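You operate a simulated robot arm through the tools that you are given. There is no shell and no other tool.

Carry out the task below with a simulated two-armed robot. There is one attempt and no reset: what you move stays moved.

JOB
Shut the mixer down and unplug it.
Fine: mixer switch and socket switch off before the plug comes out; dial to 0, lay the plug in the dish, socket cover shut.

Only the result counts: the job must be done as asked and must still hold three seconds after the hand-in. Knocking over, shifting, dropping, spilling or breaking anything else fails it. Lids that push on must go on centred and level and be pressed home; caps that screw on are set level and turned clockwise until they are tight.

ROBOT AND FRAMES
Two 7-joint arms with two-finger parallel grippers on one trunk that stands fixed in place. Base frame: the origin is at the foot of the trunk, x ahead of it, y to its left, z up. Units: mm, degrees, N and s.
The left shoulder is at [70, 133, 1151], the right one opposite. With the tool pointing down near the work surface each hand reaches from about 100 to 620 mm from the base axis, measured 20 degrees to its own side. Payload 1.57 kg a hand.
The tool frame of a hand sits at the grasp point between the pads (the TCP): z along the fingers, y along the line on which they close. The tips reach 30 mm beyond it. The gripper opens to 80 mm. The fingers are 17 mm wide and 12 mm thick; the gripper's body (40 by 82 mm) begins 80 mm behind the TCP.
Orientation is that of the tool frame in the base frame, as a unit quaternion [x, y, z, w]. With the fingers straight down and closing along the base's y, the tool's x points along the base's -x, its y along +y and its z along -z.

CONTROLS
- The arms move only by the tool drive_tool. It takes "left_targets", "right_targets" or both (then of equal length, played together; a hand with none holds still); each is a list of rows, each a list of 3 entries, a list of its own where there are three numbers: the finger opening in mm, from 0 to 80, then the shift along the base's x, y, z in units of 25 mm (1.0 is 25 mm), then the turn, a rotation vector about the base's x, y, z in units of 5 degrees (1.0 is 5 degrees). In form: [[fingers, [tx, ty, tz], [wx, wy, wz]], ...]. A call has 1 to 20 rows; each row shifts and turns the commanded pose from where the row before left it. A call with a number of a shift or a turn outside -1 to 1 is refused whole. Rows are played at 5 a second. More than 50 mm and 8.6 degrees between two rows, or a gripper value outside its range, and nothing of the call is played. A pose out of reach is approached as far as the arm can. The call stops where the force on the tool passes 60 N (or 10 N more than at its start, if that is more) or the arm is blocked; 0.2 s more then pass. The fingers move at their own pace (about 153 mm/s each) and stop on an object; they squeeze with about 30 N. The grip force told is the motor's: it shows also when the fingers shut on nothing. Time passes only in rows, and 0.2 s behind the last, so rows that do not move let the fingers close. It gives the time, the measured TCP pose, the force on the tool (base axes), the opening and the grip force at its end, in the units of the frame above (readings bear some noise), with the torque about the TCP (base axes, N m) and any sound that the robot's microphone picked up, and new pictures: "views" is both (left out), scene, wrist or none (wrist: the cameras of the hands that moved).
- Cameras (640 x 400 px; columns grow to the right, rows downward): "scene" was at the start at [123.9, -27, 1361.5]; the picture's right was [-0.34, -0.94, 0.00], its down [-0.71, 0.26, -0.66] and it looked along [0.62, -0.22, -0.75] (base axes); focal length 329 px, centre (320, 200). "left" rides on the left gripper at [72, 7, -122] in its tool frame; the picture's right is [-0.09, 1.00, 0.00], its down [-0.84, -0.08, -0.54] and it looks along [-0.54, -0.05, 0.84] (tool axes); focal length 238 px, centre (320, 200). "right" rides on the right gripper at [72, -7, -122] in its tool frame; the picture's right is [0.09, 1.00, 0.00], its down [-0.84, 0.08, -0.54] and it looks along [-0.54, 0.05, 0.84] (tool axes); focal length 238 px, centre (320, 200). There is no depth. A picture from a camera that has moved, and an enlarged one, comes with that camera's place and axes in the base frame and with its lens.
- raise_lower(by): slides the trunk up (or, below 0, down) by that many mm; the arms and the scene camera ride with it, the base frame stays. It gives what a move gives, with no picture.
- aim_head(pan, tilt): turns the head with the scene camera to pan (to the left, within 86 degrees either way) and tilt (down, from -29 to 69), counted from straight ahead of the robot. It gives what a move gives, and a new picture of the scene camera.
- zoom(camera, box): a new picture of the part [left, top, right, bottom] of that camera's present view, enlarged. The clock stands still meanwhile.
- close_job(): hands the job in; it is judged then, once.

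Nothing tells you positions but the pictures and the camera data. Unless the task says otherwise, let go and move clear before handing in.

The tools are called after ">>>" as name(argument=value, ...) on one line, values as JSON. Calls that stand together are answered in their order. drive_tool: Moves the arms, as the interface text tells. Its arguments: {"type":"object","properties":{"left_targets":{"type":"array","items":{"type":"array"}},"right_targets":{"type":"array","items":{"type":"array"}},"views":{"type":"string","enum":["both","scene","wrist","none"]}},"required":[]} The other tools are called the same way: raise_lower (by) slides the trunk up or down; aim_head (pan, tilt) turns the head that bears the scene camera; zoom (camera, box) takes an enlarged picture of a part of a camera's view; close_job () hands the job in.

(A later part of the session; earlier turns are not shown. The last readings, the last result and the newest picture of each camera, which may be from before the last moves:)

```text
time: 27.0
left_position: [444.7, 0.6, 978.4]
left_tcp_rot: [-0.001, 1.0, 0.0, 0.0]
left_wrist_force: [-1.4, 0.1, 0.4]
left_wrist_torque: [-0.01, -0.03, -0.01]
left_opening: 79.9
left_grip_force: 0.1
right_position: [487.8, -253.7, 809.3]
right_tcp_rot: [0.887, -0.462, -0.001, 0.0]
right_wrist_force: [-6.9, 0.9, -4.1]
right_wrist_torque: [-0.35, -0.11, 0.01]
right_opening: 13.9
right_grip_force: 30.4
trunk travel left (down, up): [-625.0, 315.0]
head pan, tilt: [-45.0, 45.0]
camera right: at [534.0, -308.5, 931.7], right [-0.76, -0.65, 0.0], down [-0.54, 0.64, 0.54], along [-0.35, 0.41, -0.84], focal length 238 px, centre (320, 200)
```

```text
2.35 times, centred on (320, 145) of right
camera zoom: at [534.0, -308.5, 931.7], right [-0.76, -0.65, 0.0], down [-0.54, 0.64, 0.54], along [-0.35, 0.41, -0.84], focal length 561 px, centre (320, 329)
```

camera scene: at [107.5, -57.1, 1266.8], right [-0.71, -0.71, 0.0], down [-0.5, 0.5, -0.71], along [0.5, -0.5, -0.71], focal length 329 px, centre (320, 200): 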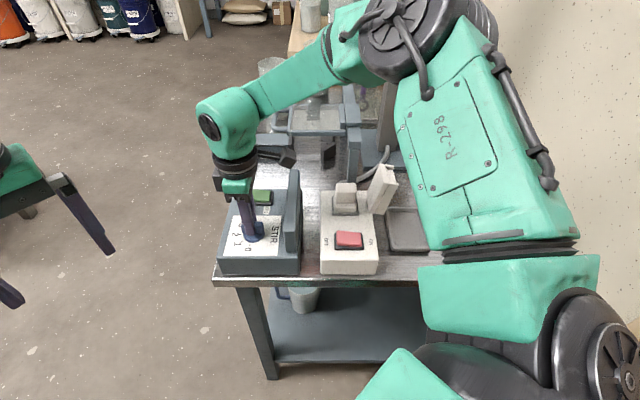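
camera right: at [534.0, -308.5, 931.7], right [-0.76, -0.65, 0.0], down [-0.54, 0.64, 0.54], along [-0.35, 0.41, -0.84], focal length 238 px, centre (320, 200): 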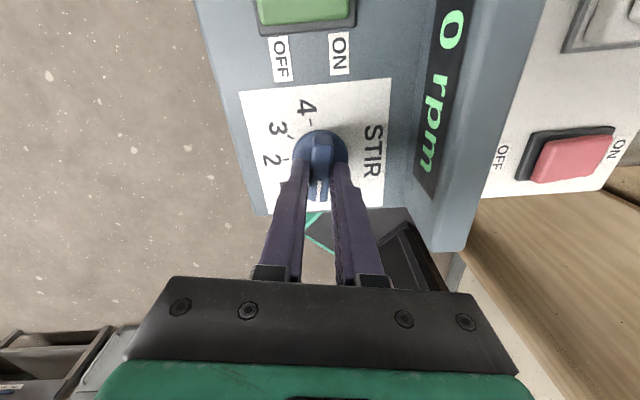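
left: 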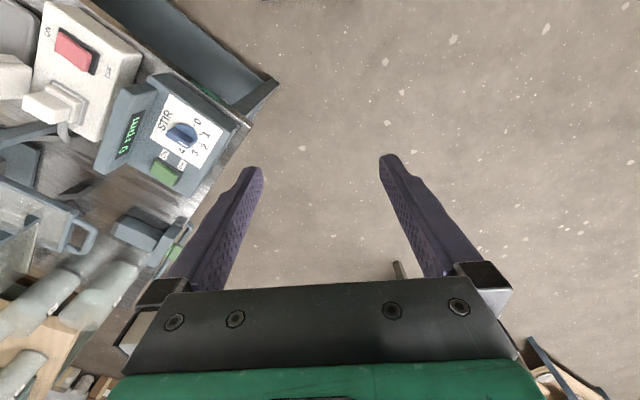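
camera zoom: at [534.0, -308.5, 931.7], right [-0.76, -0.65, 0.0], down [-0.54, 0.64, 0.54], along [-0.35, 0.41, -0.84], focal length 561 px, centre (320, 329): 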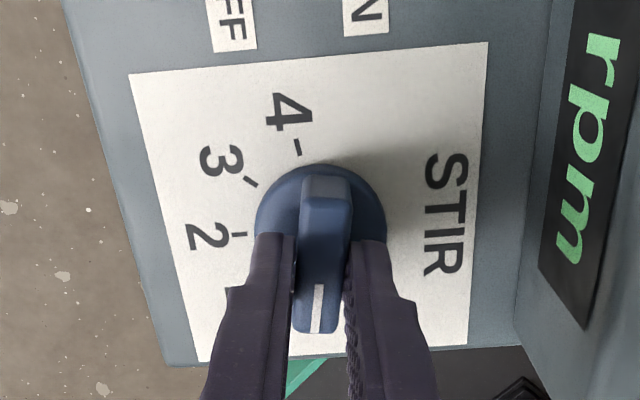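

Yaw is now 125°, so the dial should be at 0. I'll release, lift, and check.

>>> drive_tool(right_targets=[[34, [0, 0, 0], [0, 0, 0]], [34, [0, 0, 0], [0, 0, 0]], [34, [0, 0, 0.4], [0, 0, 0]], [34, [0, 0, 0.8], [0, 0, 0]], [44, [0, 0, 0.8], [0, 0, 0]]], views="wrist")

>>> zoom(camera="right", box=[230, 60, 410, 200])

```text
time: 28.2
left_position: [445.2, 0.5, 978.2]
left_tcp_rot: [0.0, 1.0, 0.001, 0.0]
left_wrist_force: [0.1, -0.3, 0.1]
left_wrist_torque: [0.0, 0.06, 0.0]
left_opening: 79.9
left_grip_force: 0.0
right_position: [487.0, -253.2, 858.0]
right_tcp_rot: [0.887, -0.462, 0.0, 0.0]
right_wrist_force: [-0.6, 0.7, 0.5]
right_wrist_torque: [0.04, -0.01, 0.04]
right_opening: 43.9
right_grip_force: 0.0
trunk travel left (down, up): [-625.0, 315.0]
head pan, tilt: [-45.0, 45.0]
camera right: at [534.1, -308.5, 980.6], right [-0.76, -0.65, 0.0], down [-0.54, 0.64, 0.54], along [-0.35, 0.41, -0.84], focal length 238 px, centre (320, 200)
```

right: 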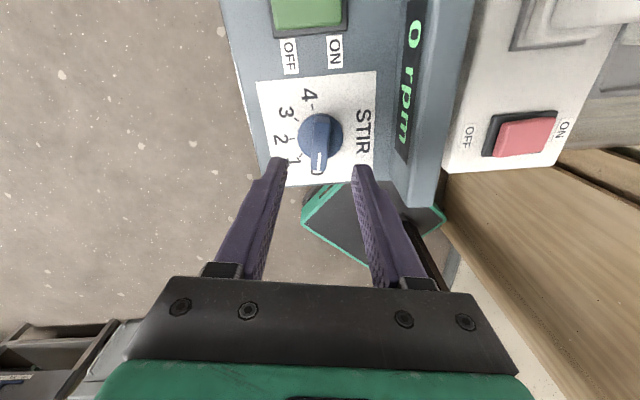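

```text
2.86 times, centred on (320, 130) of right
camera zoom: at [534.1, -308.5, 980.6], right [-0.76, -0.65, 0.0], down [-0.54, 0.64, 0.54], along [-0.35, 0.41, -0.84], focal length 681 px, centre (320, 400)
```

zoom: 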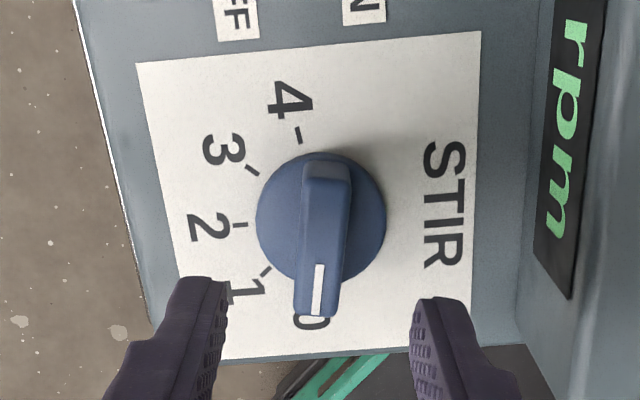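

The dial is at 0. Next is the mixer's green switch, whose OFF end is raised near (568,-316). I'll close the fingers and move above it.

>>> drive_tool(right_targets=[[40, [0, 0, 0.6], [0, 0, 0]], [0, [0.405, -0.315, 0.3], [0, 0, -1]], [0, [0.405, -0.315, 0.3], [0, 0, -1]], [0, [0.405, -0.315, 0.3], [0, 0, -1]], [0, [0.405, -0.315, 0.3], [0, 0, -1]], [0, [0.405, -0.315, 0.3], [0, 0, -1]], [0, [0.405, -0.315, 0.0], [0, 0, -1]], [0, [0.405, -0.315, 0.0], [0, 0, -1]], [0, [0.405, -0.315, 0.0], [0, 0, -1]]])

```text
time: 30.2
left_position: [445.6, -0.2, 977.4]
left_tcp_rot: [-0.001, 1.0, 0.0, 0.0]
left_wrist_force: [-0.5, 0.2, 0.5]
left_wrist_torque: [-0.01, -0.02, 0.0]
left_opening: 80.0
left_grip_force: 0.0
right_position: [567.7, -316.5, 911.2]
right_tcp_rot: [-0.674, 0.738, -0.001, 0.0]
right_wrist_force: [0.2, 0.2, 0.4]
right_wrist_torque: [-0.01, 0.01, 0.01]
right_opening: 0.0
right_grip_force: 21.3
trunk travel left (down, up): [-625.0, 315.0]
head pan, tilt: [-45.0, 45.0]
camera scene: at [108.6, -58.1, 1266.8], right [-0.71, -0.71, 0.0], down [-0.5, 0.5, -0.71], along [0.5, -0.5, -0.71], focal length 329 px, centre (320, 200)
camera right: at [568.1, -389.2, 1033.4], right [-1.0, 0.0, 0.0], down [0.0, 0.84, 0.54], along [0.0, 0.54, -0.84], focal length 238 px, centre (320, 200)
```

scene: 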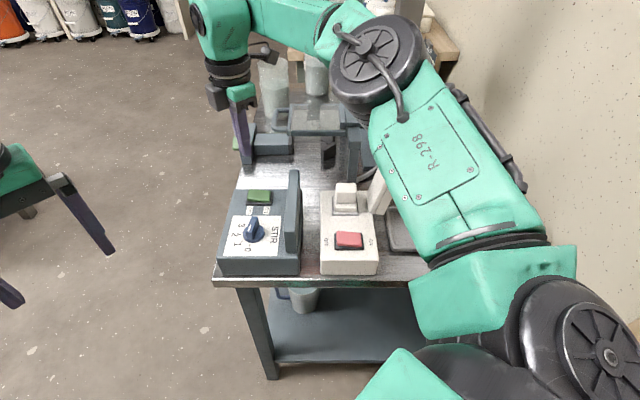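
right: 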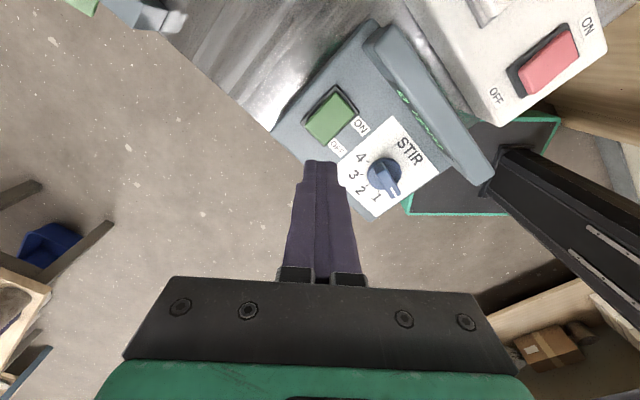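

>>> zoom(camera="right", box=[270, 60, 420, 180])

>>> zoom(camera="scene", box=[210, 90, 410, 290])

```text
3.33 times, centred on (345, 120) of right
camera zoom: at [568.1, -389.2, 1033.4], right [-1.0, 0.0, 0.0], down [0.0, 0.84, 0.54], along [0.0, 0.54, -0.84], focal length 794 px, centre (237, 467)
```

zoom: 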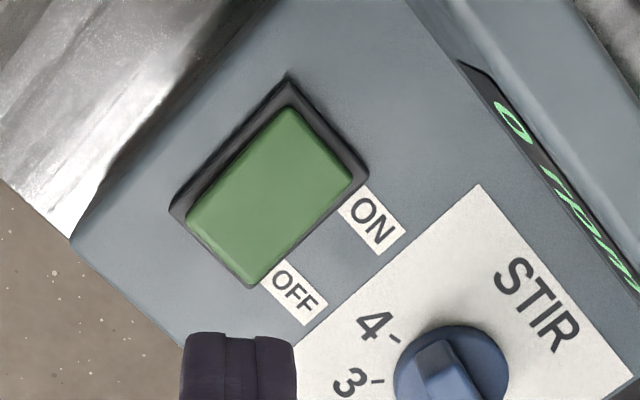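

```text
2.00 times, centred on (310, 190) of scene
camera zoom: at [108.6, -58.1, 1266.8], right [-0.71, -0.71, 0.0], down [-0.5, 0.5, -0.71], along [0.5, -0.5, -0.71], focal length 658 px, centre (340, 220)
```

zoom: 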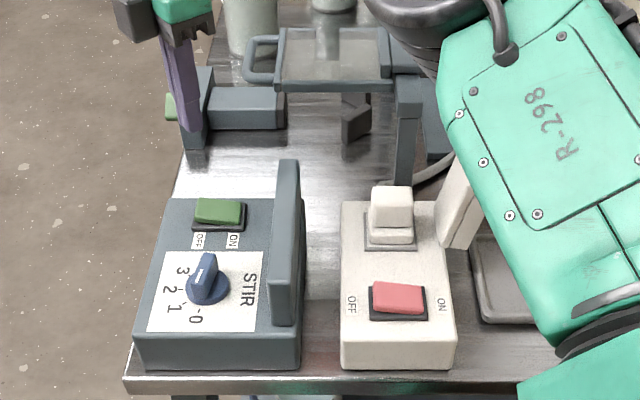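

The switch's OFF end sits at about (574,-309,778). I'll lower the trunk 60 mm more for reach, then align yaw to 45° over the OFF end.

>>> raise_lower(by=-60)

>>> drive_tool(right_targets=[[0, [0.033, 0.04, 0], [0, 0, -1]], [0, [0.033, 0.04, 0], [0, 0, -1]], [0, [0.033, 0.04, 0], [0, 0, -1]], [0, [0.033, 0.04, 0], [0, 0, -1]], [0, [0, 0, -0.1], [0, 0, -1]], [0, [0, 0, -0.2], [0, 0, -1]], [0, [0, 0, -0.2], [0, 0, -1]], [0, [0, 0, -0.2], [0, 0, -1]]])

```text
time: 31.2
left_position: [444.5, 0.3, 917.6]
left_tcp_rot: [0.0, 1.0, 0.0, 0.0]
left_wrist_force: [0.2, -0.4, 0.3]
left_wrist_torque: [-0.05, -0.03, 0.01]
left_opening: 80.1
left_grip_force: 0.0
right_position: [568.0, -316.9, 852.7]
right_tcp_rot: [-0.675, 0.738, -0.002, 0.001]
right_wrist_force: [0.2, 0.0, -0.6]
right_wrist_torque: [0.01, 0.0, -0.01]
right_opening: 0.0
right_grip_force: 21.5
trunk travel left (down, up): [-565.0, 375.0]
head pan, tilt: [-45.0, 45.0]
```

```text
time: 33.0
left_position: [446.3, 0.6, 918.5]
left_tcp_rot: [-0.001, 1.0, 0.001, -0.001]
left_wrist_force: [-0.9, 0.0, 0.4]
left_wrist_torque: [0.01, 0.01, -0.02]
left_opening: 80.0
left_grip_force: 0.0
right_position: [567.6, -311.9, 833.3]
right_tcp_rot: [-0.381, 0.925, 0.0, 0.001]
right_wrist_force: [-0.6, 0.5, 0.1]
right_wrist_torque: [0.01, 0.0, -0.02]
right_opening: 0.0
right_grip_force: 21.3
right hand out of reach, approached as far as the arm can: row 4
trunk travel left (down, up): [-565.0, 375.0]
head pan, tilt: [-45.0, 45.0]
camera scene: at [108.1, -57.9, 1206.8], right [-0.71, -0.71, 0.0], down [-0.5, 0.5, -0.71], along [0.5, -0.5, -0.71], focal length 329 px, centre (320, 200)
camera right: at [520.7, -367.6, 955.3], right [-0.77, 0.64, 0.0], down [0.54, 0.65, 0.54], along [0.35, 0.41, -0.84], focal length 238 px, centre (320, 200)
```

scene: 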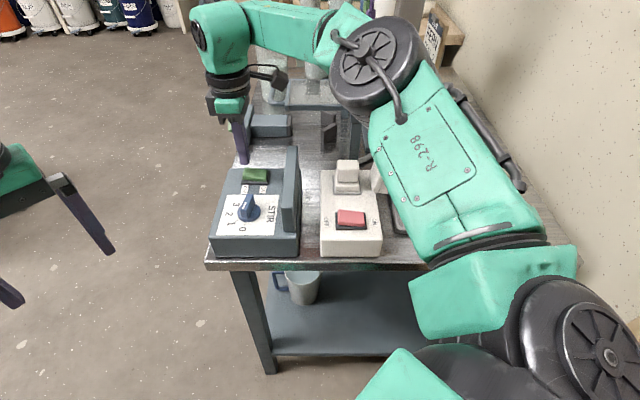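
right: 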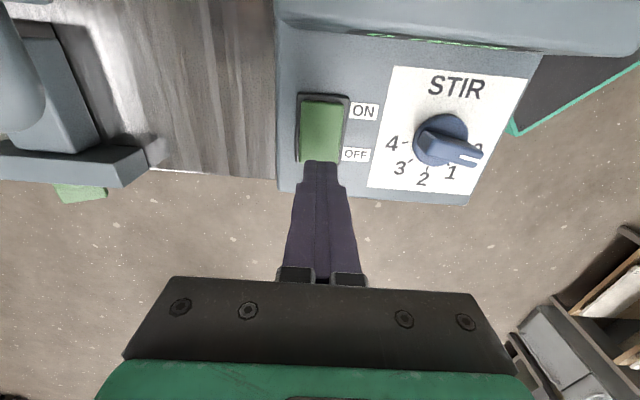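

Tip is now over the OFF end, about 7 mm inside the edge. I'll descend in small steps.

>>> drive_tool(right_targets=[[0, [0, 0, -0.4], [0, 0, 0]], [0, [0, 0, -0.3], [0, 0, 0]]], views="wrist")

```text
time: 33.6
left_position: [445.2, 0.3, 918.6]
left_tcp_rot: [0.0, 1.0, 0.0, 0.0]
left_wrist_force: [-0.5, -0.1, 0.2]
left_wrist_torque: [0.02, -0.01, -0.02]
left_opening: 80.1
left_grip_force: 0.0
right_position: [565.9, -313.2, 817.5]
right_tcp_rot: [-0.381, 0.924, -0.001, 0.002]
right_wrist_force: [0.6, -0.5, 0.4]
right_wrist_torque: [-0.02, 0.02, -0.02]
right_opening: 0.1
right_grip_force: 21.7
trunk travel left (down, up): [-565.0, 375.0]
head pan, tilt: [-45.0, 45.0]
camera right: at [519.6, -368.5, 938.5], right [-0.77, 0.64, 0.0], down [0.54, 0.65, 0.54], along [0.35, 0.42, -0.84], focal length 238 px, centre (320, 200)
```

right: 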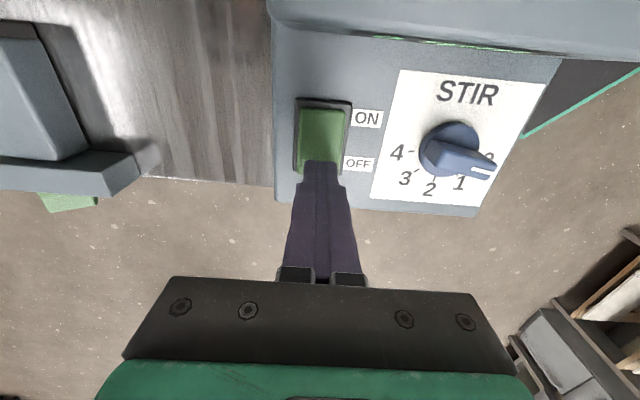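

>>> drive_tool(right_targets=[[0, [0.06, 0.06, -0.2], [0, 0, 0]], [0, [0, 0, -0.16], [0, 0, 0]], [0, [0, 0, -0.16], [0, 0, 0]]], views="wrist")

```text
time: 34.4
left_position: [444.7, 0.5, 919.0]
left_tcp_rot: [-0.001, 1.0, 0.0, 0.0]
left_wrist_force: [-0.3, 0.1, 0.1]
left_wrist_torque: [0.02, -0.05, 0.01]
left_opening: 80.0
left_grip_force: 0.1
right_position: [565.4, -311.8, 805.6]
right_tcp_rot: [-0.382, 0.924, -0.003, 0.003]
right_wrist_force: [1.9, 0.3, 3.4]
right_wrist_torque: [0.02, -0.07, -0.01]
right_opening: 0.0
right_grip_force: 21.1
right hand out of reach, approached as far as the arm can: row 1
trunk travel left (down, up): [-565.0, 375.0]
head pan, tilt: [-45.0, 45.0]
camera right: at [518.2, -366.6, 927.3], right [-0.77, 0.64, -0.01], down [0.53, 0.65, 0.54], along [0.35, 0.42, -0.84], focal length 238 px, centre (320, 200)
```

right: 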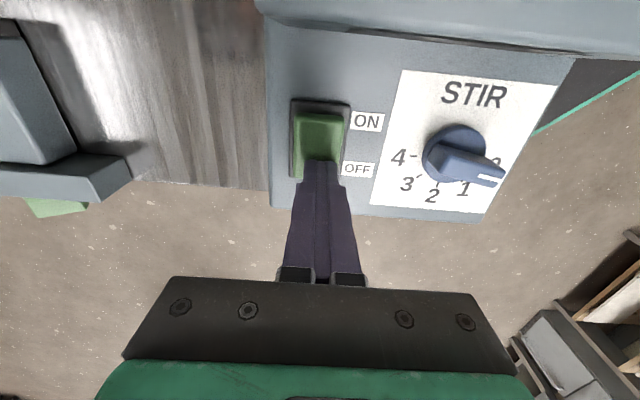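

Contact has begun. I'll press down further.

>>> drive_tool(right_targets=[[0, [0, 0, -0.12], [0, 0, 0]], [0, [0, 0, -0.12], [0, 0, 0]], [0, [0, 0, -0.12], [0, 0, 0]]], views="wrist")

```text
time: 35.2
left_position: [441.9, 1.2, 920.0]
left_tcp_rot: [-0.001, 1.0, -0.002, 0.001]
left_wrist_force: [0.3, 0.4, 0.6]
left_wrist_torque: [0.02, 0.0, 0.01]
left_opening: 80.0
left_grip_force: 0.0
right_position: [564.4, -310.9, 805.2]
right_tcp_rot: [-0.38, 0.925, -0.006, 0.011]
right_wrist_force: [18.8, -9.3, 48.9]
right_wrist_torque: [-0.49, -0.19, 0.29]
right_opening: 0.1
right_grip_force: 21.4
trunk travel left (down, up): [-565.0, 375.0]
head pan, tilt: [-45.0, 45.0]
camera right: at [514.5, -365.3, 926.5], right [-0.77, 0.64, -0.02], down [0.53, 0.65, 0.55], along [0.37, 0.41, -0.83], focal length 238 px, centre (320, 200)
```

right: 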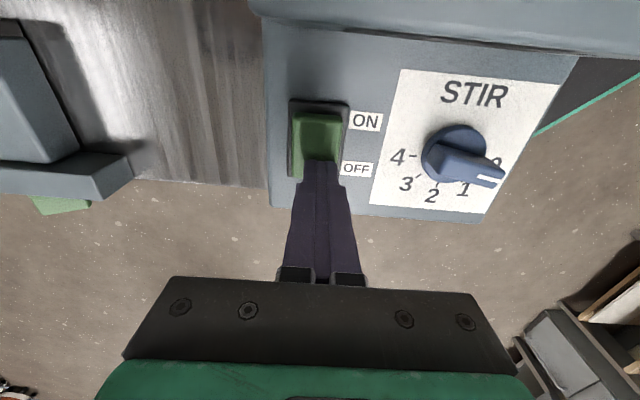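

The force is at 49 N but the rocker hasn't tipped. I'll take a closer look before pushing more.

>>> zoom(camera="right", box=[260, 80, 400, 210])

>>> zoom(camera="scene", box=[200, 90, 320, 210])

```text
3.08 times, centred on (330, 145) of right
camera zoom: at [514.5, -365.3, 926.5], right [-0.77, 0.64, -0.02], down [0.53, 0.65, 0.55], along [0.37, 0.41, -0.83], focal length 733 px, centre (289, 369)
```

zoom: 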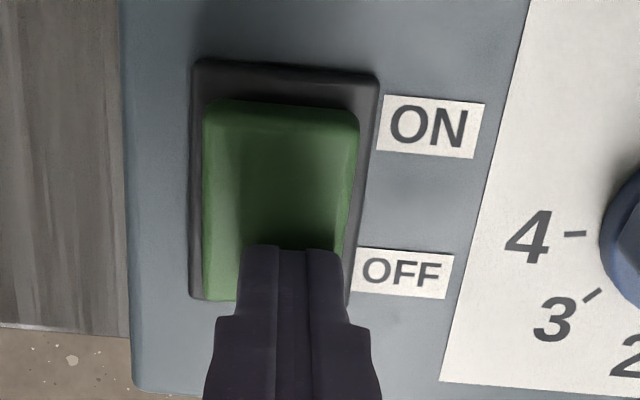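

```text
3.33 times, centred on (260, 150) of scene
camera zoom: at [103.3, -54.9, 1208.1], right [-0.71, -0.71, 0.0], down [-0.5, 0.5, -0.71], along [0.5, -0.5, -0.7], focal length 1096 px, centre (520, 367)
```

zoom: 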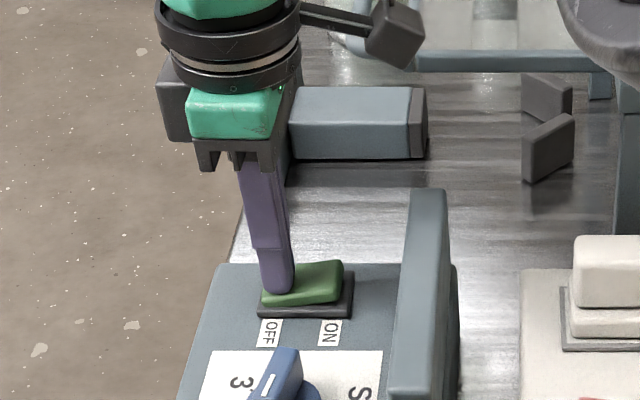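

The rocker now seems tipped with its ON end raised, so it has reached OFF and the force was it bottoming out. I'll lift off and verify.

>>> drive_tool(right_targets=[[0, [0, 0, 0.4], [0, 0, 0]], [0, [0, 0, 0.6], [0, 0, 0]], [0, [0, 0, 0.8], [0, 0, 0]], [0, [-0.3, -0.3, 0.8], [0, 0, 0]], [0, [-0.5, -0.5, 0.5], [0, 0, 0]]])

>>> zoom(camera="scene", box=[200, 90, 320, 210])

>>> zoom(camera="right", box=[240, 80, 460, 220])

```text
time: 36.4
left_position: [443.6, -0.4, 918.1]
left_tcp_rot: [-0.001, 1.0, -0.001, 0.001]
left_wrist_force: [0.3, 0.3, -0.4]
left_wrist_torque: [-0.01, 0.04, -0.01]
left_opening: 79.9
left_grip_force: 0.1
right_position: [544.0, -332.1, 873.4]
right_tcp_rot: [-0.382, 0.924, 0.0, 0.001]
right_wrist_force: [0.0, -0.5, 0.3]
right_wrist_torque: [0.03, -0.03, 0.01]
right_opening: 0.2
right_grip_force: 20.9
trunk travel left (down, up): [-565.0, 375.0]
head pan, tilt: [-45.0, 45.0]
camera scene: at [107.0, -58.2, 1206.9], right [-0.71, -0.71, 0.0], down [-0.5, 0.5, -0.71], along [0.5, -0.5, -0.71], focal length 329 px, centre (320, 200)
camera right: at [497.6, -387.3, 994.8], right [-0.77, 0.64, 0.0], down [0.54, 0.65, 0.54], along [0.35, 0.42, -0.84], focal length 238 px, centre (320, 200)
```

scene: 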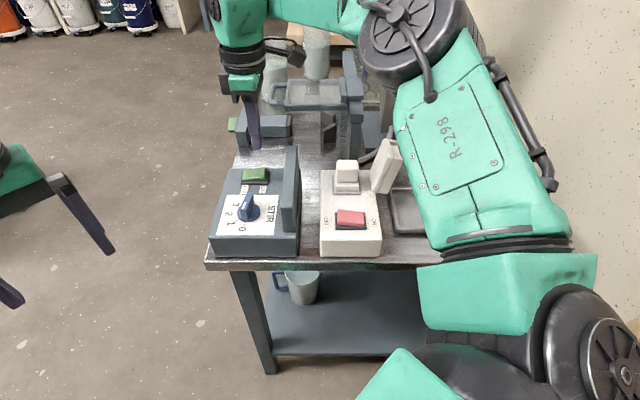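
right: 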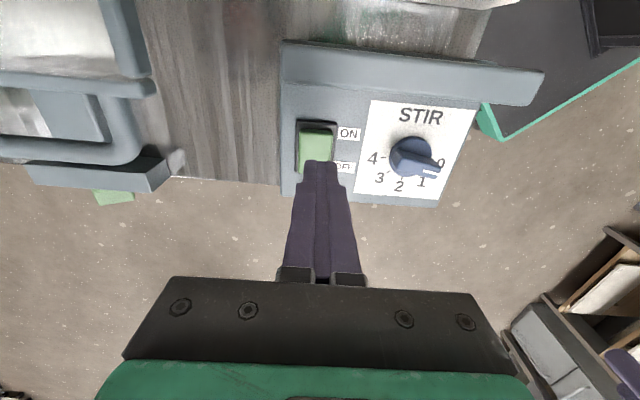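

```text
3.33 times, centred on (260, 150) of scene
camera zoom: at [107.0, -58.2, 1206.9], right [-0.71, -0.71, 0.0], down [-0.5, 0.5, -0.71], along [0.5, -0.5, -0.71], focal length 1096 px, centre (520, 367)
```

zoom: 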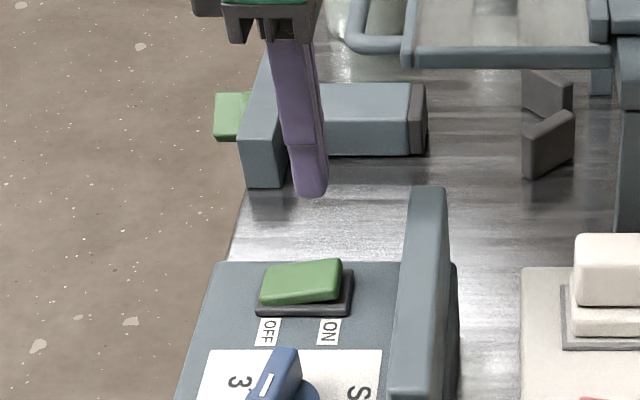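

```text
2.86 times, centred on (350, 150) of right
camera zoom: at [497.6, -387.3, 994.8], right [-0.77, 0.64, 0.0], down [0.54, 0.65, 0.54], along [0.35, 0.42, -0.84], focal length 681 px, centre (234, 343)
```

zoom: 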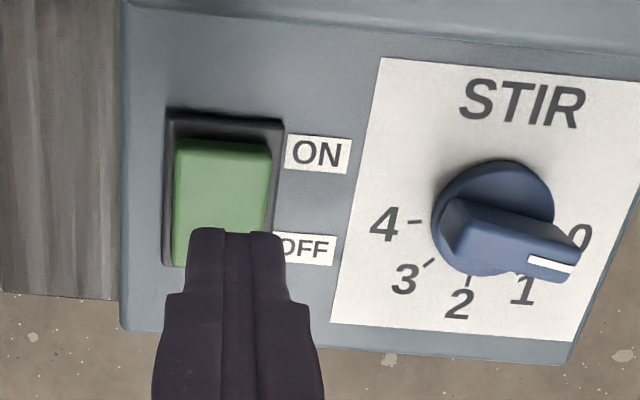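

The mixer switch is OFF (ON end raised). I'll double-check the dial's pointer with a tight zoom.

>>> zoom(camera="right", box=[350, 95, 460, 205])

```text
3.64 times, centred on (405, 150) of right
camera zoom: at [497.6, -387.3, 994.8], right [-0.77, 0.64, 0.0], down [0.54, 0.65, 0.54], along [0.35, 0.42, -0.84], focal length 867 px, centre (11, 382)
```

zoom: 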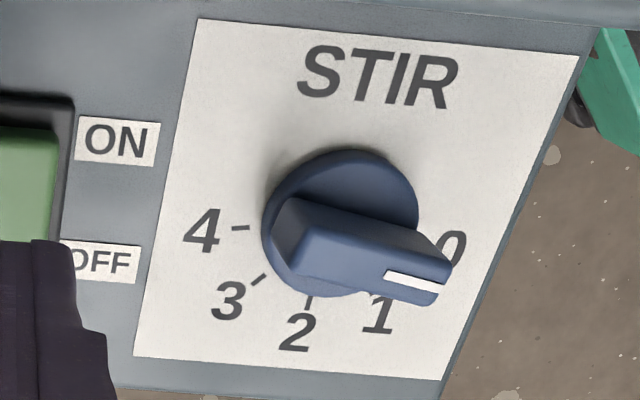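

The pointer angle matches the 0 mark within measuring error. Next is the red socket switch, whose OFF end is near (362,-357,768). I'll move above it and look.

>>> drive_tool(right_targets=[[0, [-0.6, -0.112, 0.3], [0, 0, 0]], [0, [-0.744, -0.112, 0.2], [0, 0, 0]], [0, [-0.744, -0.112, 0.2], [0, 0, 0]], [0, [-0.744, -0.112, 0], [0, 0, 0]], [0, [-0.744, -0.112, 0], [0, 0, 0]], [0, [-0.744, -0.112, 0], [0, 0, 0]], [0, [-0.744, -0.112, 0], [0, 0, 0]], [0, [-0.744, -0.112, 0], [0, 0, 0]], [0, [-0.744, -0.112, 0], [0, 0, 0]], [0, [-0.744, -0.112, 0], [0, 0, 0]]])

```text
time: 38.6
left_position: [444.5, 0.7, 919.6]
left_tcp_rot: [-0.001, 1.0, 0.0, 0.0]
left_wrist_force: [0.3, -0.2, -0.7]
left_wrist_torque: [0.0, -0.01, -0.01]
left_opening: 80.0
left_grip_force: 0.0
right_position: [363.1, -359.9, 890.9]
right_tcp_rot: [-0.383, 0.924, -0.002, 0.001]
right_wrist_force: [0.4, -0.1, -0.6]
right_wrist_torque: [-0.02, 0.0, 0.0]
right_opening: 0.0
right_grip_force: 21.4
trunk travel left (down, up): [-565.0, 375.0]
head pan, tilt: [-45.0, 45.0]
camera scene: at [107.1, -58.0, 1206.9], right [-0.71, -0.71, 0.0], down [-0.5, 0.5, -0.71], along [0.5, -0.5, -0.71], focal length 329 px, centre (320, 200)
camera right: at [316.7, -415.2, 1012.8], right [-0.77, 0.64, 0.0], down [0.54, 0.65, 0.54], along [0.35, 0.42, -0.84], focal length 238 px, centre (320, 200)
```

scene: 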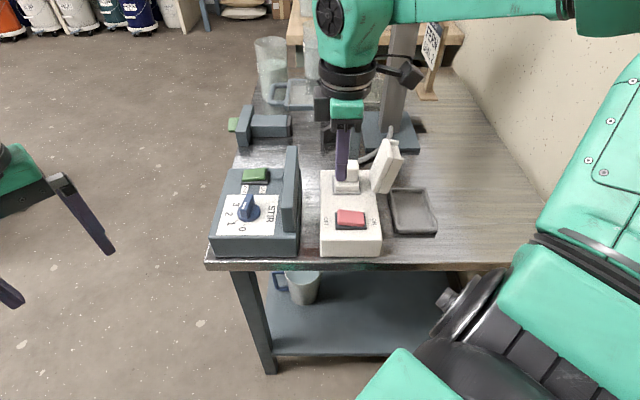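
right: 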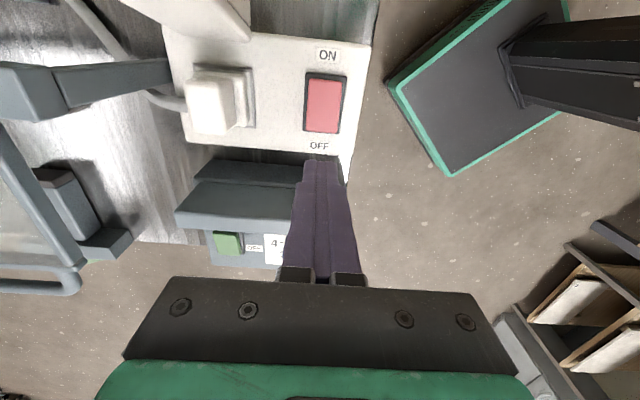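

>>> zoom(camera="right", box=[150, 20, 390, 180])

>>> zoom(camera="scene", box=[290, 120, 450, 260])

```text
2.50 times, centred on (270, 100) of right
camera zoom: at [316.7, -415.2, 1012.8], right [-0.77, 0.64, 0.0], down [0.54, 0.65, 0.54], along [0.35, 0.42, -0.84], focal length 596 px, centre (445, 450)
```

zoom: 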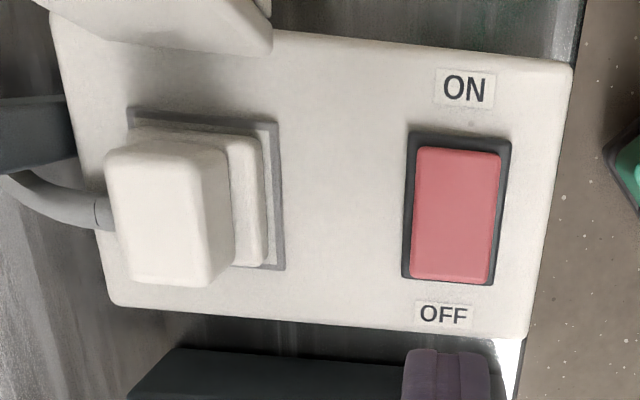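

```text
2.86 times, centred on (370, 190) of scene
camera zoom: at [107.1, -58.0, 1206.9], right [-0.71, -0.71, 0.0], down [-0.5, 0.5, -0.71], along [0.5, -0.5, -0.71], focal length 940 px, centre (177, 229)
```

zoom: 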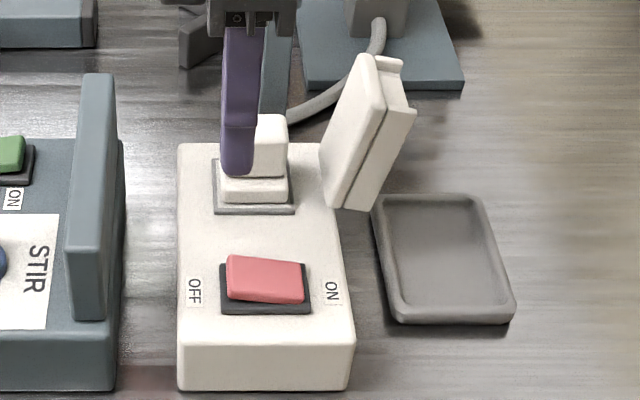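

The red rocker's OFF end is at about (363,-358,771). I'll descend on it slightly inside the edge.

>>> drive_tool(right_targets=[[0, [-0.036, -0.017, -0.62], [0, 0, 0]], [0, [-0.036, -0.017, -0.62], [0, 0, 0]], [0, [-0.036, -0.017, -0.62], [0, 0, 0]], [0, [-0.036, -0.017, -0.62], [0, 0, 0]], [0, [-0.036, -0.017, -0.62], [0, 0, 0]]], views="wrist")

```text
time: 39.8
left_position: [445.4, 0.6, 918.2]
left_tcp_rot: [-0.001, 1.0, 0.0, -0.001]
left_wrist_force: [-0.2, -0.2, 0.2]
left_wrist_torque: [-0.06, 0.03, -0.02]
left_opening: 80.1
left_grip_force: 0.0
right_position: [360.3, -361.6, 812.4]
right_tcp_rot: [-0.382, 0.924, -0.001, 0.001]
right_wrist_force: [0.6, -0.2, -0.4]
right_wrist_torque: [0.01, 0.04, 0.03]
right_opening: 0.0
right_grip_force: 21.5
trunk travel left (down, up): [-565.0, 375.0]
head pan, tilt: [-45.0, 45.0]
camera right: at [313.9, -416.7, 935.2], right [-0.77, 0.64, 0.0], down [0.54, 0.65, 0.54], along [0.35, 0.42, -0.84], focal length 238 px, centre (320, 200)
```

right: 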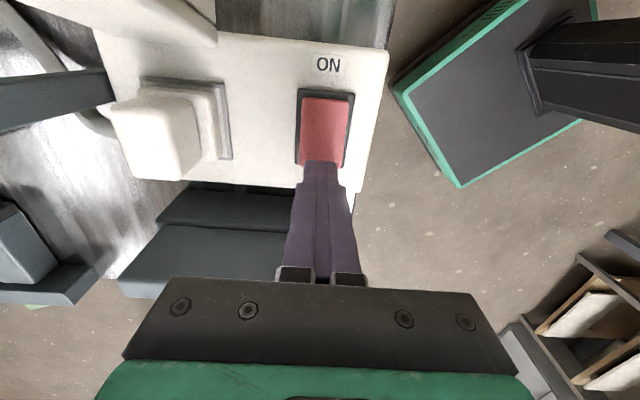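

>>> drive_tool(right_targets=[[0, [0, 0, -0.2], [0, 0, 0]], [0, [0, 0, -0.2], [0, 0, 0]], [0, [0, 0, -0.12], [0, 0, 0]], [0, [0, 0, -0.12], [0, 0, 0]]], views="both")

>>> zoom(camera="scene", box=[290, 150, 420, 260])

```text
time: 40.8
left_position: [443.8, 0.6, 918.9]
left_tcp_rot: [0.0, 1.0, -0.001, 0.002]
left_wrist_force: [-0.2, -0.5, 0.0]
left_wrist_torque: [0.0, -0.03, 0.01]
left_opening: 80.0
left_grip_force: 0.0
right_position: [358.3, -360.7, 799.2]
right_tcp_rot: [-0.382, 0.924, -0.004, 0.002]
right_wrist_force: [0.1, -3.8, 21.2]
right_wrist_torque: [-0.23, 0.21, 0.07]
right_opening: 0.0
right_grip_force: 21.3
trunk travel left (down, up): [-565.0, 375.0]
head pan, tilt: [-45.0, 45.0]
camera scene: at [105.7, -56.5, 1207.6], right [-0.71, -0.71, 0.0], down [-0.5, 0.5, -0.71], along [0.5, -0.5, -0.71], focal length 329 px, centre (320, 200)
camera right: at [311.9, -416.2, 921.4], right [-0.77, 0.64, -0.01], down [0.53, 0.65, 0.54], along [0.35, 0.41, -0.84], focal length 238 px, centre (320, 200)
```

scene: 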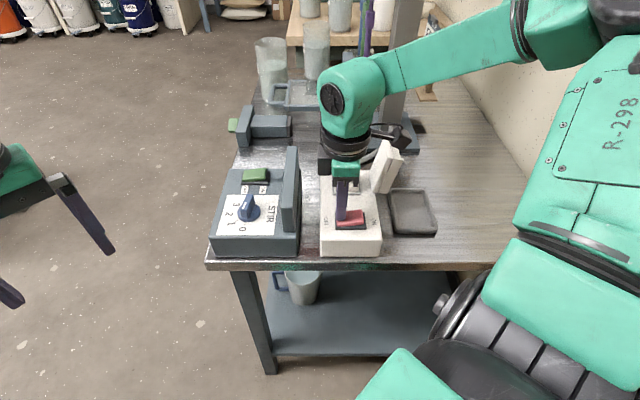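
right: 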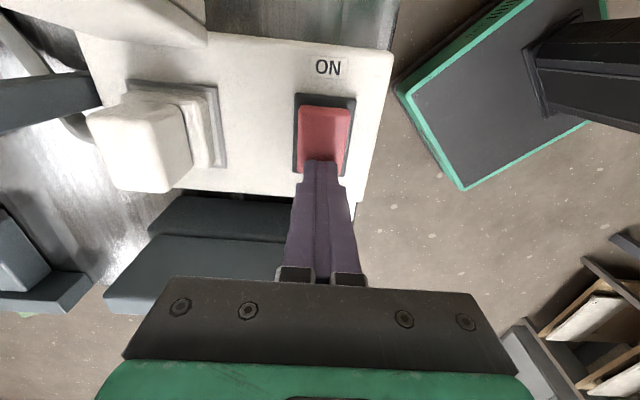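

```text
3.64 times, centred on (355, 205) of scene
camera zoom: at [105.7, -56.5, 1207.6], right [-0.71, -0.71, 0.0], down [-0.5, 0.5, -0.71], along [0.5, -0.5, -0.71], focal length 1196 px, centre (193, 182)
```

zoom: 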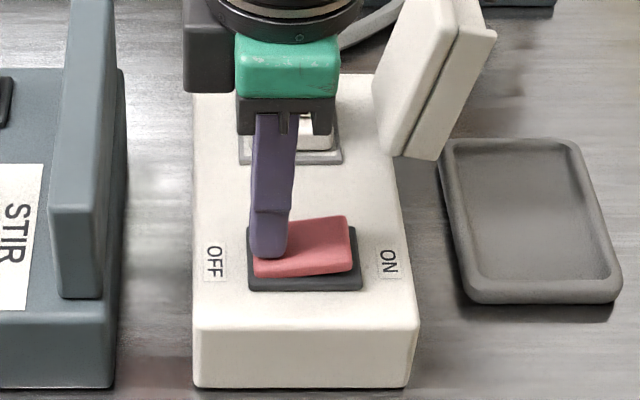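

The red rocker has tipped to OFF (ON end raised). I'll press a touch more to seat it and then lift.

>>> drive_tool(right_targets=[[0, [0, 0, -0.1], [0, 0, 0]], [0, [0, 0, 0.3], [0, 0, 0]], [0, [0, 0, 0.7], [0, 0, 0]], [0, [0, 0, 0.9], [0, 0, 0]], [40, [0, 0, 0.9], [0, 0, 0]], [60, [0, 0, 0.9], [0, 0, 0]], [60, [0, 0, 0.5], [0, 0, 0]]])

>>> zoom(camera="scene", box=[290, 130, 450, 260])

>>> zoom(camera="right", box=[120, 0, 400, 180])

```text
time: 42.4
left_position: [445.0, -0.4, 918.2]
left_tcp_rot: [-0.001, 1.0, 0.0, -0.001]
left_wrist_force: [0.3, 1.0, -0.7]
left_wrist_torque: [0.05, -0.07, -0.01]
left_opening: 80.0
left_grip_force: 0.0
right_position: [357.7, -359.6, 901.8]
right_tcp_rot: [-0.382, 0.924, 0.0, 0.001]
right_wrist_force: [-0.4, -0.4, -0.5]
right_wrist_torque: [-0.02, 0.01, 0.0]
right_opening: 59.8
right_grip_force: 0.0
trunk travel left (down, up): [-565.0, 375.0]
head pan, tilt: [-45.0, 45.0]
camera scene: at [108.0, -57.7, 1206.8], right [-0.71, -0.71, 0.0], down [-0.5, 0.5, -0.71], along [0.5, -0.5, -0.71], focal length 329 px, centre (320, 200)
camera right: at [311.7, -416.0, 1022.9], right [-0.77, 0.64, 0.0], down [0.54, 0.65, 0.54], along [0.35, 0.42, -0.84], focal length 238 px, centre (320, 200)
```

scene: 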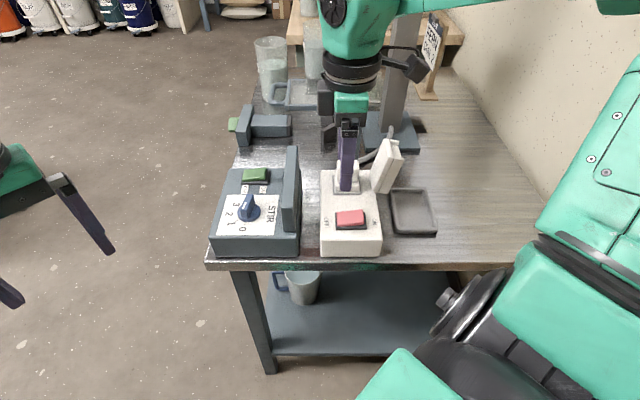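
right: 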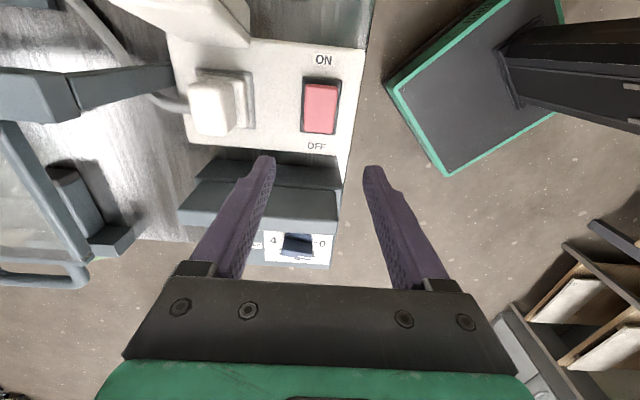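

```text
3.08 times, centred on (370, 195) of scene
camera zoom: at [108.0, -57.7, 1206.8], right [-0.71, -0.71, 0.0], down [-0.5, 0.5, -0.71], along [0.5, -0.5, -0.71], focal length 1012 px, centre (166, 215)
```

zoom: 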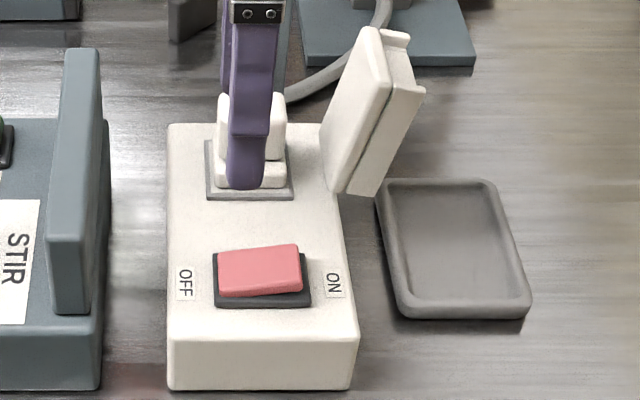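

```text
2.22 times, centred on (260, 90) of right
camera zoom: at [311.7, -416.0, 1022.9], right [-0.77, 0.64, 0.0], down [0.54, 0.65, 0.54], along [0.35, 0.42, -0.84], focal length 530 px, centre (453, 444)
```

zoom: 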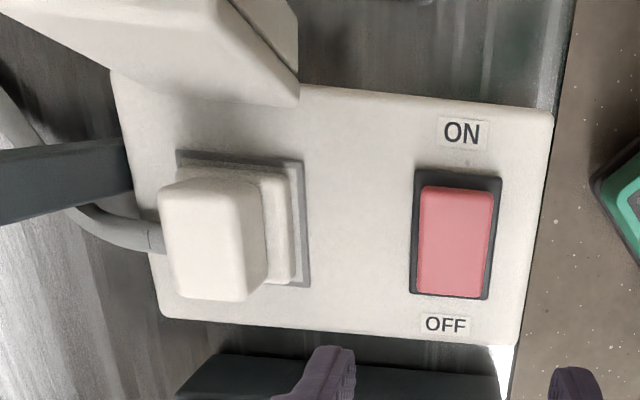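

Both switches are now off. Before gripping the plug I need to understand the grey structure behind the socket, so I'll take closer looks.

>>> zoom(camera="scene", box=[230, 30, 440, 200])

>>> zoom(camera="right", box=[0, 0, 260, 300])

>>> zoom(camera="left", box=[0, 0, 220, 400])

```text
2.35 times, centred on (335, 115) of scene
camera zoom: at [108.0, -57.7, 1206.8], right [-0.71, -0.71, 0.0], down [-0.5, 0.5, -0.71], along [0.5, -0.5, -0.71], focal length 774 px, centre (285, 400)
```

zoom: 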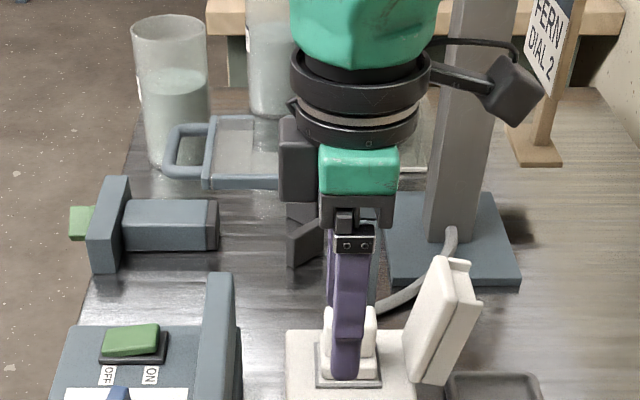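

```text
1.33 times, centred on (130, 150) of right
camera zoom: at [311.7, -416.0, 1022.9], right [-0.77, 0.64, 0.0], down [0.54, 0.65, 0.54], along [0.35, 0.42, -0.84], focal length 318 px, centre (573, 267)
```

zoom: 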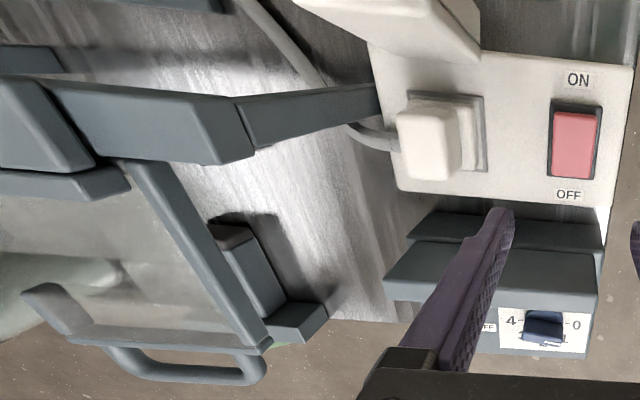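

```text
1.00 times, centred on (110, 200) of left (not enlarged: the box is as wide or as high as the picture)
camera zoom: at [372.7, 6.3, 1041.8], right [0.09, 1.0, 0.0], down [0.84, -0.08, 0.54], along [0.54, -0.05, -0.84], focal length 238 px, centre (530, 200)
```

zoom: 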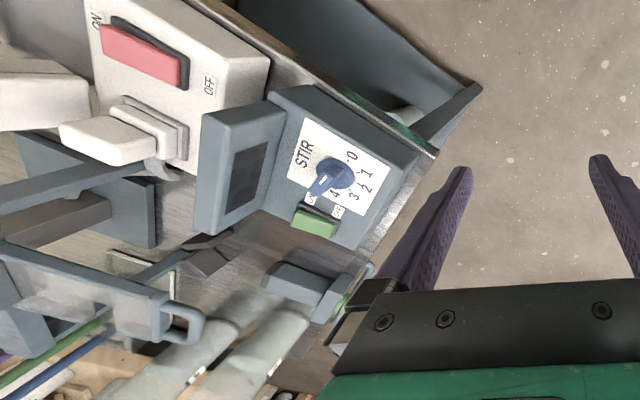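

The leg stands right behind the socket, near u=32, v=667, with a beam at about z 850–890. The safest plug grip closes across the bench axis (yaw -45°), which keeps the camera away from that beam, so I'll test that yaw in small increments at safe height.

>>> drive_tool(right_targets=[[60, [0.2, -0.3, 0.3], [0, 0, -1]], [60, [0.2, -0.3, 0.3], [0, 0, -1]], [60, [0.2, -0.3, 0.2], [0, 0, -1]], [60, [0.2, -0.3, 0], [0, 0, -1]], [60, [0.2, -0.3, 0], [0, 0, -1]], [60, [0.2, -0.3, 0], [0, 0, -1]]], views="none")

>>> zoom(camera="left", box=[0, 80, 140, 250])

```text
time: 43.8
left_position: [444.9, -0.5, 918.2]
left_tcp_rot: [-0.001, 1.0, 0.0, 0.0]
left_wrist_force: [0.3, 0.0, 0.1]
left_wrist_torque: [-0.03, 0.0, 0.03]
left_opening: 80.0
left_grip_force: 0.0
right_position: [389.0, -405.7, 920.4]
right_tcp_rot: [-0.128, 0.992, -0.001, 0.0]
right_wrist_force: [0.0, -0.3, -0.2]
right_wrist_torque: [-0.03, 0.0, 0.01]
right_opening: 59.9
right_grip_force: 0.1
trunk travel left (down, up): [-565.0, 375.0]
head pan, tilt: [-45.0, 45.0]
```

```text
2.35 times, centred on (70, 165) of left
camera zoom: at [373.0, 6.1, 1041.7], right [0.09, 1.0, 0.0], down [0.84, -0.08, 0.54], along [0.54, -0.05, -0.84], focal length 561 px, centre (908, 282)
```

zoom: 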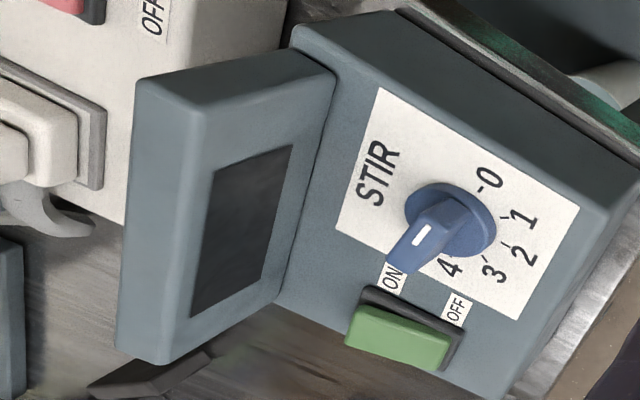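

The display is dark and the dial pointer projects onto 0, so that part is settled. I'll continue the yaw test toward -45°.

>>> drive_tool(right_targets=[[60, [0.2, -0.3, 0], [0, 0, -1]], [60, [0.2, -0.3, 0], [0, 0, -1]], [60, [0.2, -0.3, 0], [0, 0, -1]]], views="none")

```text
time: 44.6
left_position: [446.0, 0.3, 917.6]
left_tcp_rot: [-0.001, 1.0, 0.0, 0.0]
left_wrist_force: [-0.9, 0.6, -0.5]
left_wrist_torque: [-0.02, 0.02, 0.02]
left_opening: 79.7
left_grip_force: 0.0
right_position: [403.9, -429.7, 918.5]
right_tcp_rot: [0.001, 1.0, 0.0, 0.0]
right_wrist_force: [-0.2, -0.4, -0.2]
right_wrist_torque: [0.01, 0.01, 0.05]
right_opening: 60.0
right_grip_force: 0.1
trunk travel left (down, up): [-565.0, 375.0]
head pan, tilt: [-45.0, 45.0]
```

>>> drive_tool(right_targets=[[60, [0.1, -0.15, 0], [0, 0, -1]], [60, [0.1, -0.15, 0], [0, 0, -1]], [60, [0, 0, 0], [0, 0, -1]]], views="none")

```text
time: 45.4
left_position: [445.0, 0.4, 918.4]
left_tcp_rot: [-0.001, 1.0, 0.0, 0.0]
left_wrist_force: [-0.2, 0.5, 0.0]
left_wrist_torque: [0.01, 0.03, -0.02]
left_opening: 79.9
left_grip_force: 0.1
right_position: [408.9, -436.0, 918.5]
right_tcp_rot: [0.132, 0.991, -0.001, 0.0]
right_wrist_force: [-0.8, 0.4, 0.1]
right_wrist_torque: [-0.01, 0.02, 0.01]
right_opening: 60.0
right_grip_force: 0.1
trunk travel left (down, up): [-565.0, 375.0]
head pan, tilt: [-45.0, 45.0]
```

>>> drive_tool(right_targets=[[60, [0, 0, 0], [0, 0, -1]], [60, [0, 0, 0], [0, 0, -1]], [60, [0, 0, 0], [0, 0, -1]]], views="none")

```text
time: 46.2
left_position: [445.6, -0.3, 917.7]
left_tcp_rot: [-0.001, 1.0, -0.001, 0.0]
left_wrist_force: [0.7, 0.2, 0.5]
left_wrist_torque: [-0.01, -0.01, -0.01]
left_opening: 80.0
left_grip_force: 0.0
right_position: [410.2, -479.3, 913.7]
right_tcp_rot: [0.258, 0.966, 0.002, -0.001]
right_wrist_force: [-0.1, 0.6, -0.4]
right_wrist_torque: [0.02, 0.01, 0.03]
right_opening: 60.3
right_grip_force: 0.1
right hand out of reach, approached as far as the arm can: row 2, 3
trunk travel left (down, up): [-565.0, 375.0]
head pan, tilt: [-45.0, 45.0]
```

Yaw below about -20° isn't reachable here. Yaw 135° gives the same finger alignment from the other side, so I'll back off toward the robot and turn that way.

>>> drive_tool(right_targets=[[60, [-0.2, 0.4, 0.2], [0, 0, 1]], [60, [-0.2, 0.4, 0.2], [0, 0, 1]], [60, [-0.2, 0.4, 0.2], [0, 0, 1]], [60, [-0.2, 0.4, 0], [0, 0, 1]], [60, [-0.2, 0.4, 0], [0, 0, 1]], [60, [-0.2, 0.4, 0], [0, 0, 1]], [60, [-0.2, 0.4, 0], [0, 0, 1]], [60, [-0.2, 0.4, 0], [0, 0, 1]], [60, [0, 0, 0], [0, 0, 1]], [60, [0, 0, 0], [0, 0, 1]], [60, [0, 0, 0], [0, 0, 1]], [60, [0, 0, 0], [0, 0, 1]], [60, [0, 0, 0], [0, 0, 1]], [60, [0, 0, 0], [0, 0, 1]], [60, [0, 0, 0], [0, 0, 1]], [60, [0, 0, 0], [0, 0, 1]], [60, [0, 0, 0], [0, 0, 1]], [60, [0, 0, 0], [0, 0, 1]], [60, [0, 0, 0], [0, 0, 1]], [60, [0, 0, 0], [0, 0, 1]]], views="none")

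```text
time: 50.4
left_position: [445.6, -0.5, 917.5]
left_tcp_rot: [-0.001, 1.0, 0.0, -0.001]
left_wrist_force: [-0.2, -0.4, -0.4]
left_wrist_torque: [0.03, 0.0, -0.02]
left_opening: 80.1
left_grip_force: 0.0
right_position: [370.8, -398.5, 928.6]
right_tcp_rot: [-0.573, 0.819, 0.0, 0.001]
right_wrist_force: [0.8, -0.4, -0.3]
right_wrist_torque: [-0.01, -0.05, -0.01]
right_opening: 60.2
right_grip_force: 0.1
trunk travel left (down, up): [-565.0, 375.0]
head pan, tilt: [-45.0, 45.0]
```

>>> drive_tool(right_targets=[[60, [0, 0, 0], [0, 0, 1]], [60, [0, 0, 0], [0, 0, 1]], [60, [0, 0, 0], [0, 0, 1]], [60, [0, 0, 0], [0, 0, 1]], [60, [0, 0, 0], [0, 0, 1]], [60, [0, 0, 0], [0, 0, 1]], [60, [0, 0, 0], [0, 0, 1]], [60, [0, 0, 0], [0, 0, 1]]], views="none")

```text
time: 52.2
left_position: [445.2, -0.4, 918.3]
left_tcp_rot: [0.0, 1.0, -0.001, 0.0]
left_wrist_force: [0.5, 0.2, -1.1]
left_wrist_torque: [0.02, -0.03, -0.01]
left_opening: 79.8
left_grip_force: 0.1
right_position: [371.4, -398.9, 929.2]
right_tcp_rot: [0.819, -0.574, 0.0, 0.0]
right_wrist_force: [-0.1, 0.4, 1.0]
right_wrist_torque: [0.02, -0.01, 0.0]
right_opening: 60.1
right_grip_force: 0.1
trunk travel left (down, up): [-565.0, 375.0]
head pan, tilt: [-45.0, 45.0]
```

>>> drive_tool(right_targets=[[60, [0, 0, 0], [0, 0, 1]], [60, [0, 0, 0], [0, 0, 1]], [60, [0, 0, 0], [0, 0, 1]], [60, [0, 0, 0], [0, 0, 1]], [60, [0, 0, 0], [0, 0, 1]]])

```text
time: 53.4
left_position: [445.0, 0.0, 918.8]
left_tcp_rot: [-0.001, 1.0, 0.001, -0.001]
left_wrist_force: [-0.4, 0.1, -0.6]
left_wrist_torque: [0.01, 0.0, -0.01]
left_opening: 79.9
left_grip_force: 0.2
right_position: [370.2, -398.3, 929.4]
right_tcp_rot: [0.924, -0.383, 0.001, -0.002]
right_wrist_force: [0.0, -0.4, 0.0]
right_wrist_torque: [-0.02, -0.01, 0.01]
right_opening: 59.9
right_grip_force: 0.0
trunk travel left (down, up): [-565.0, 375.0]
head pan, tilt: [-45.0, 45.0]
camera scene: at [108.0, -57.9, 1206.8], right [-0.71, -0.71, 0.0], down [-0.5, 0.5, -0.71], along [0.5, -0.5, -0.71], focal length 329 px, centre (320, 200)
camera right: at [426.1, -445.6, 1051.8], right [-0.64, -0.77, 0.0], down [-0.65, 0.54, 0.54], along [-0.42, 0.35, -0.84], focal length 238 px, centre (320, 200)
```

scene: 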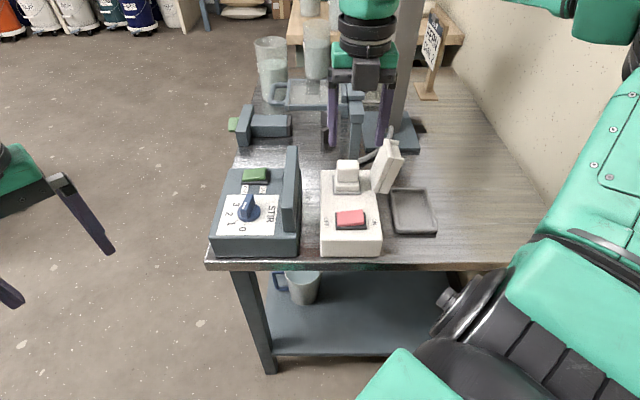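
right: 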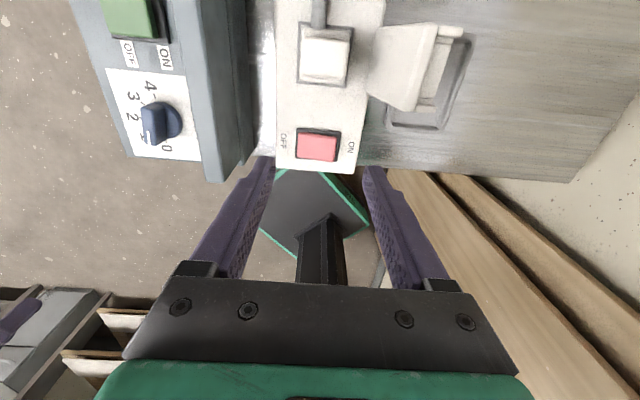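

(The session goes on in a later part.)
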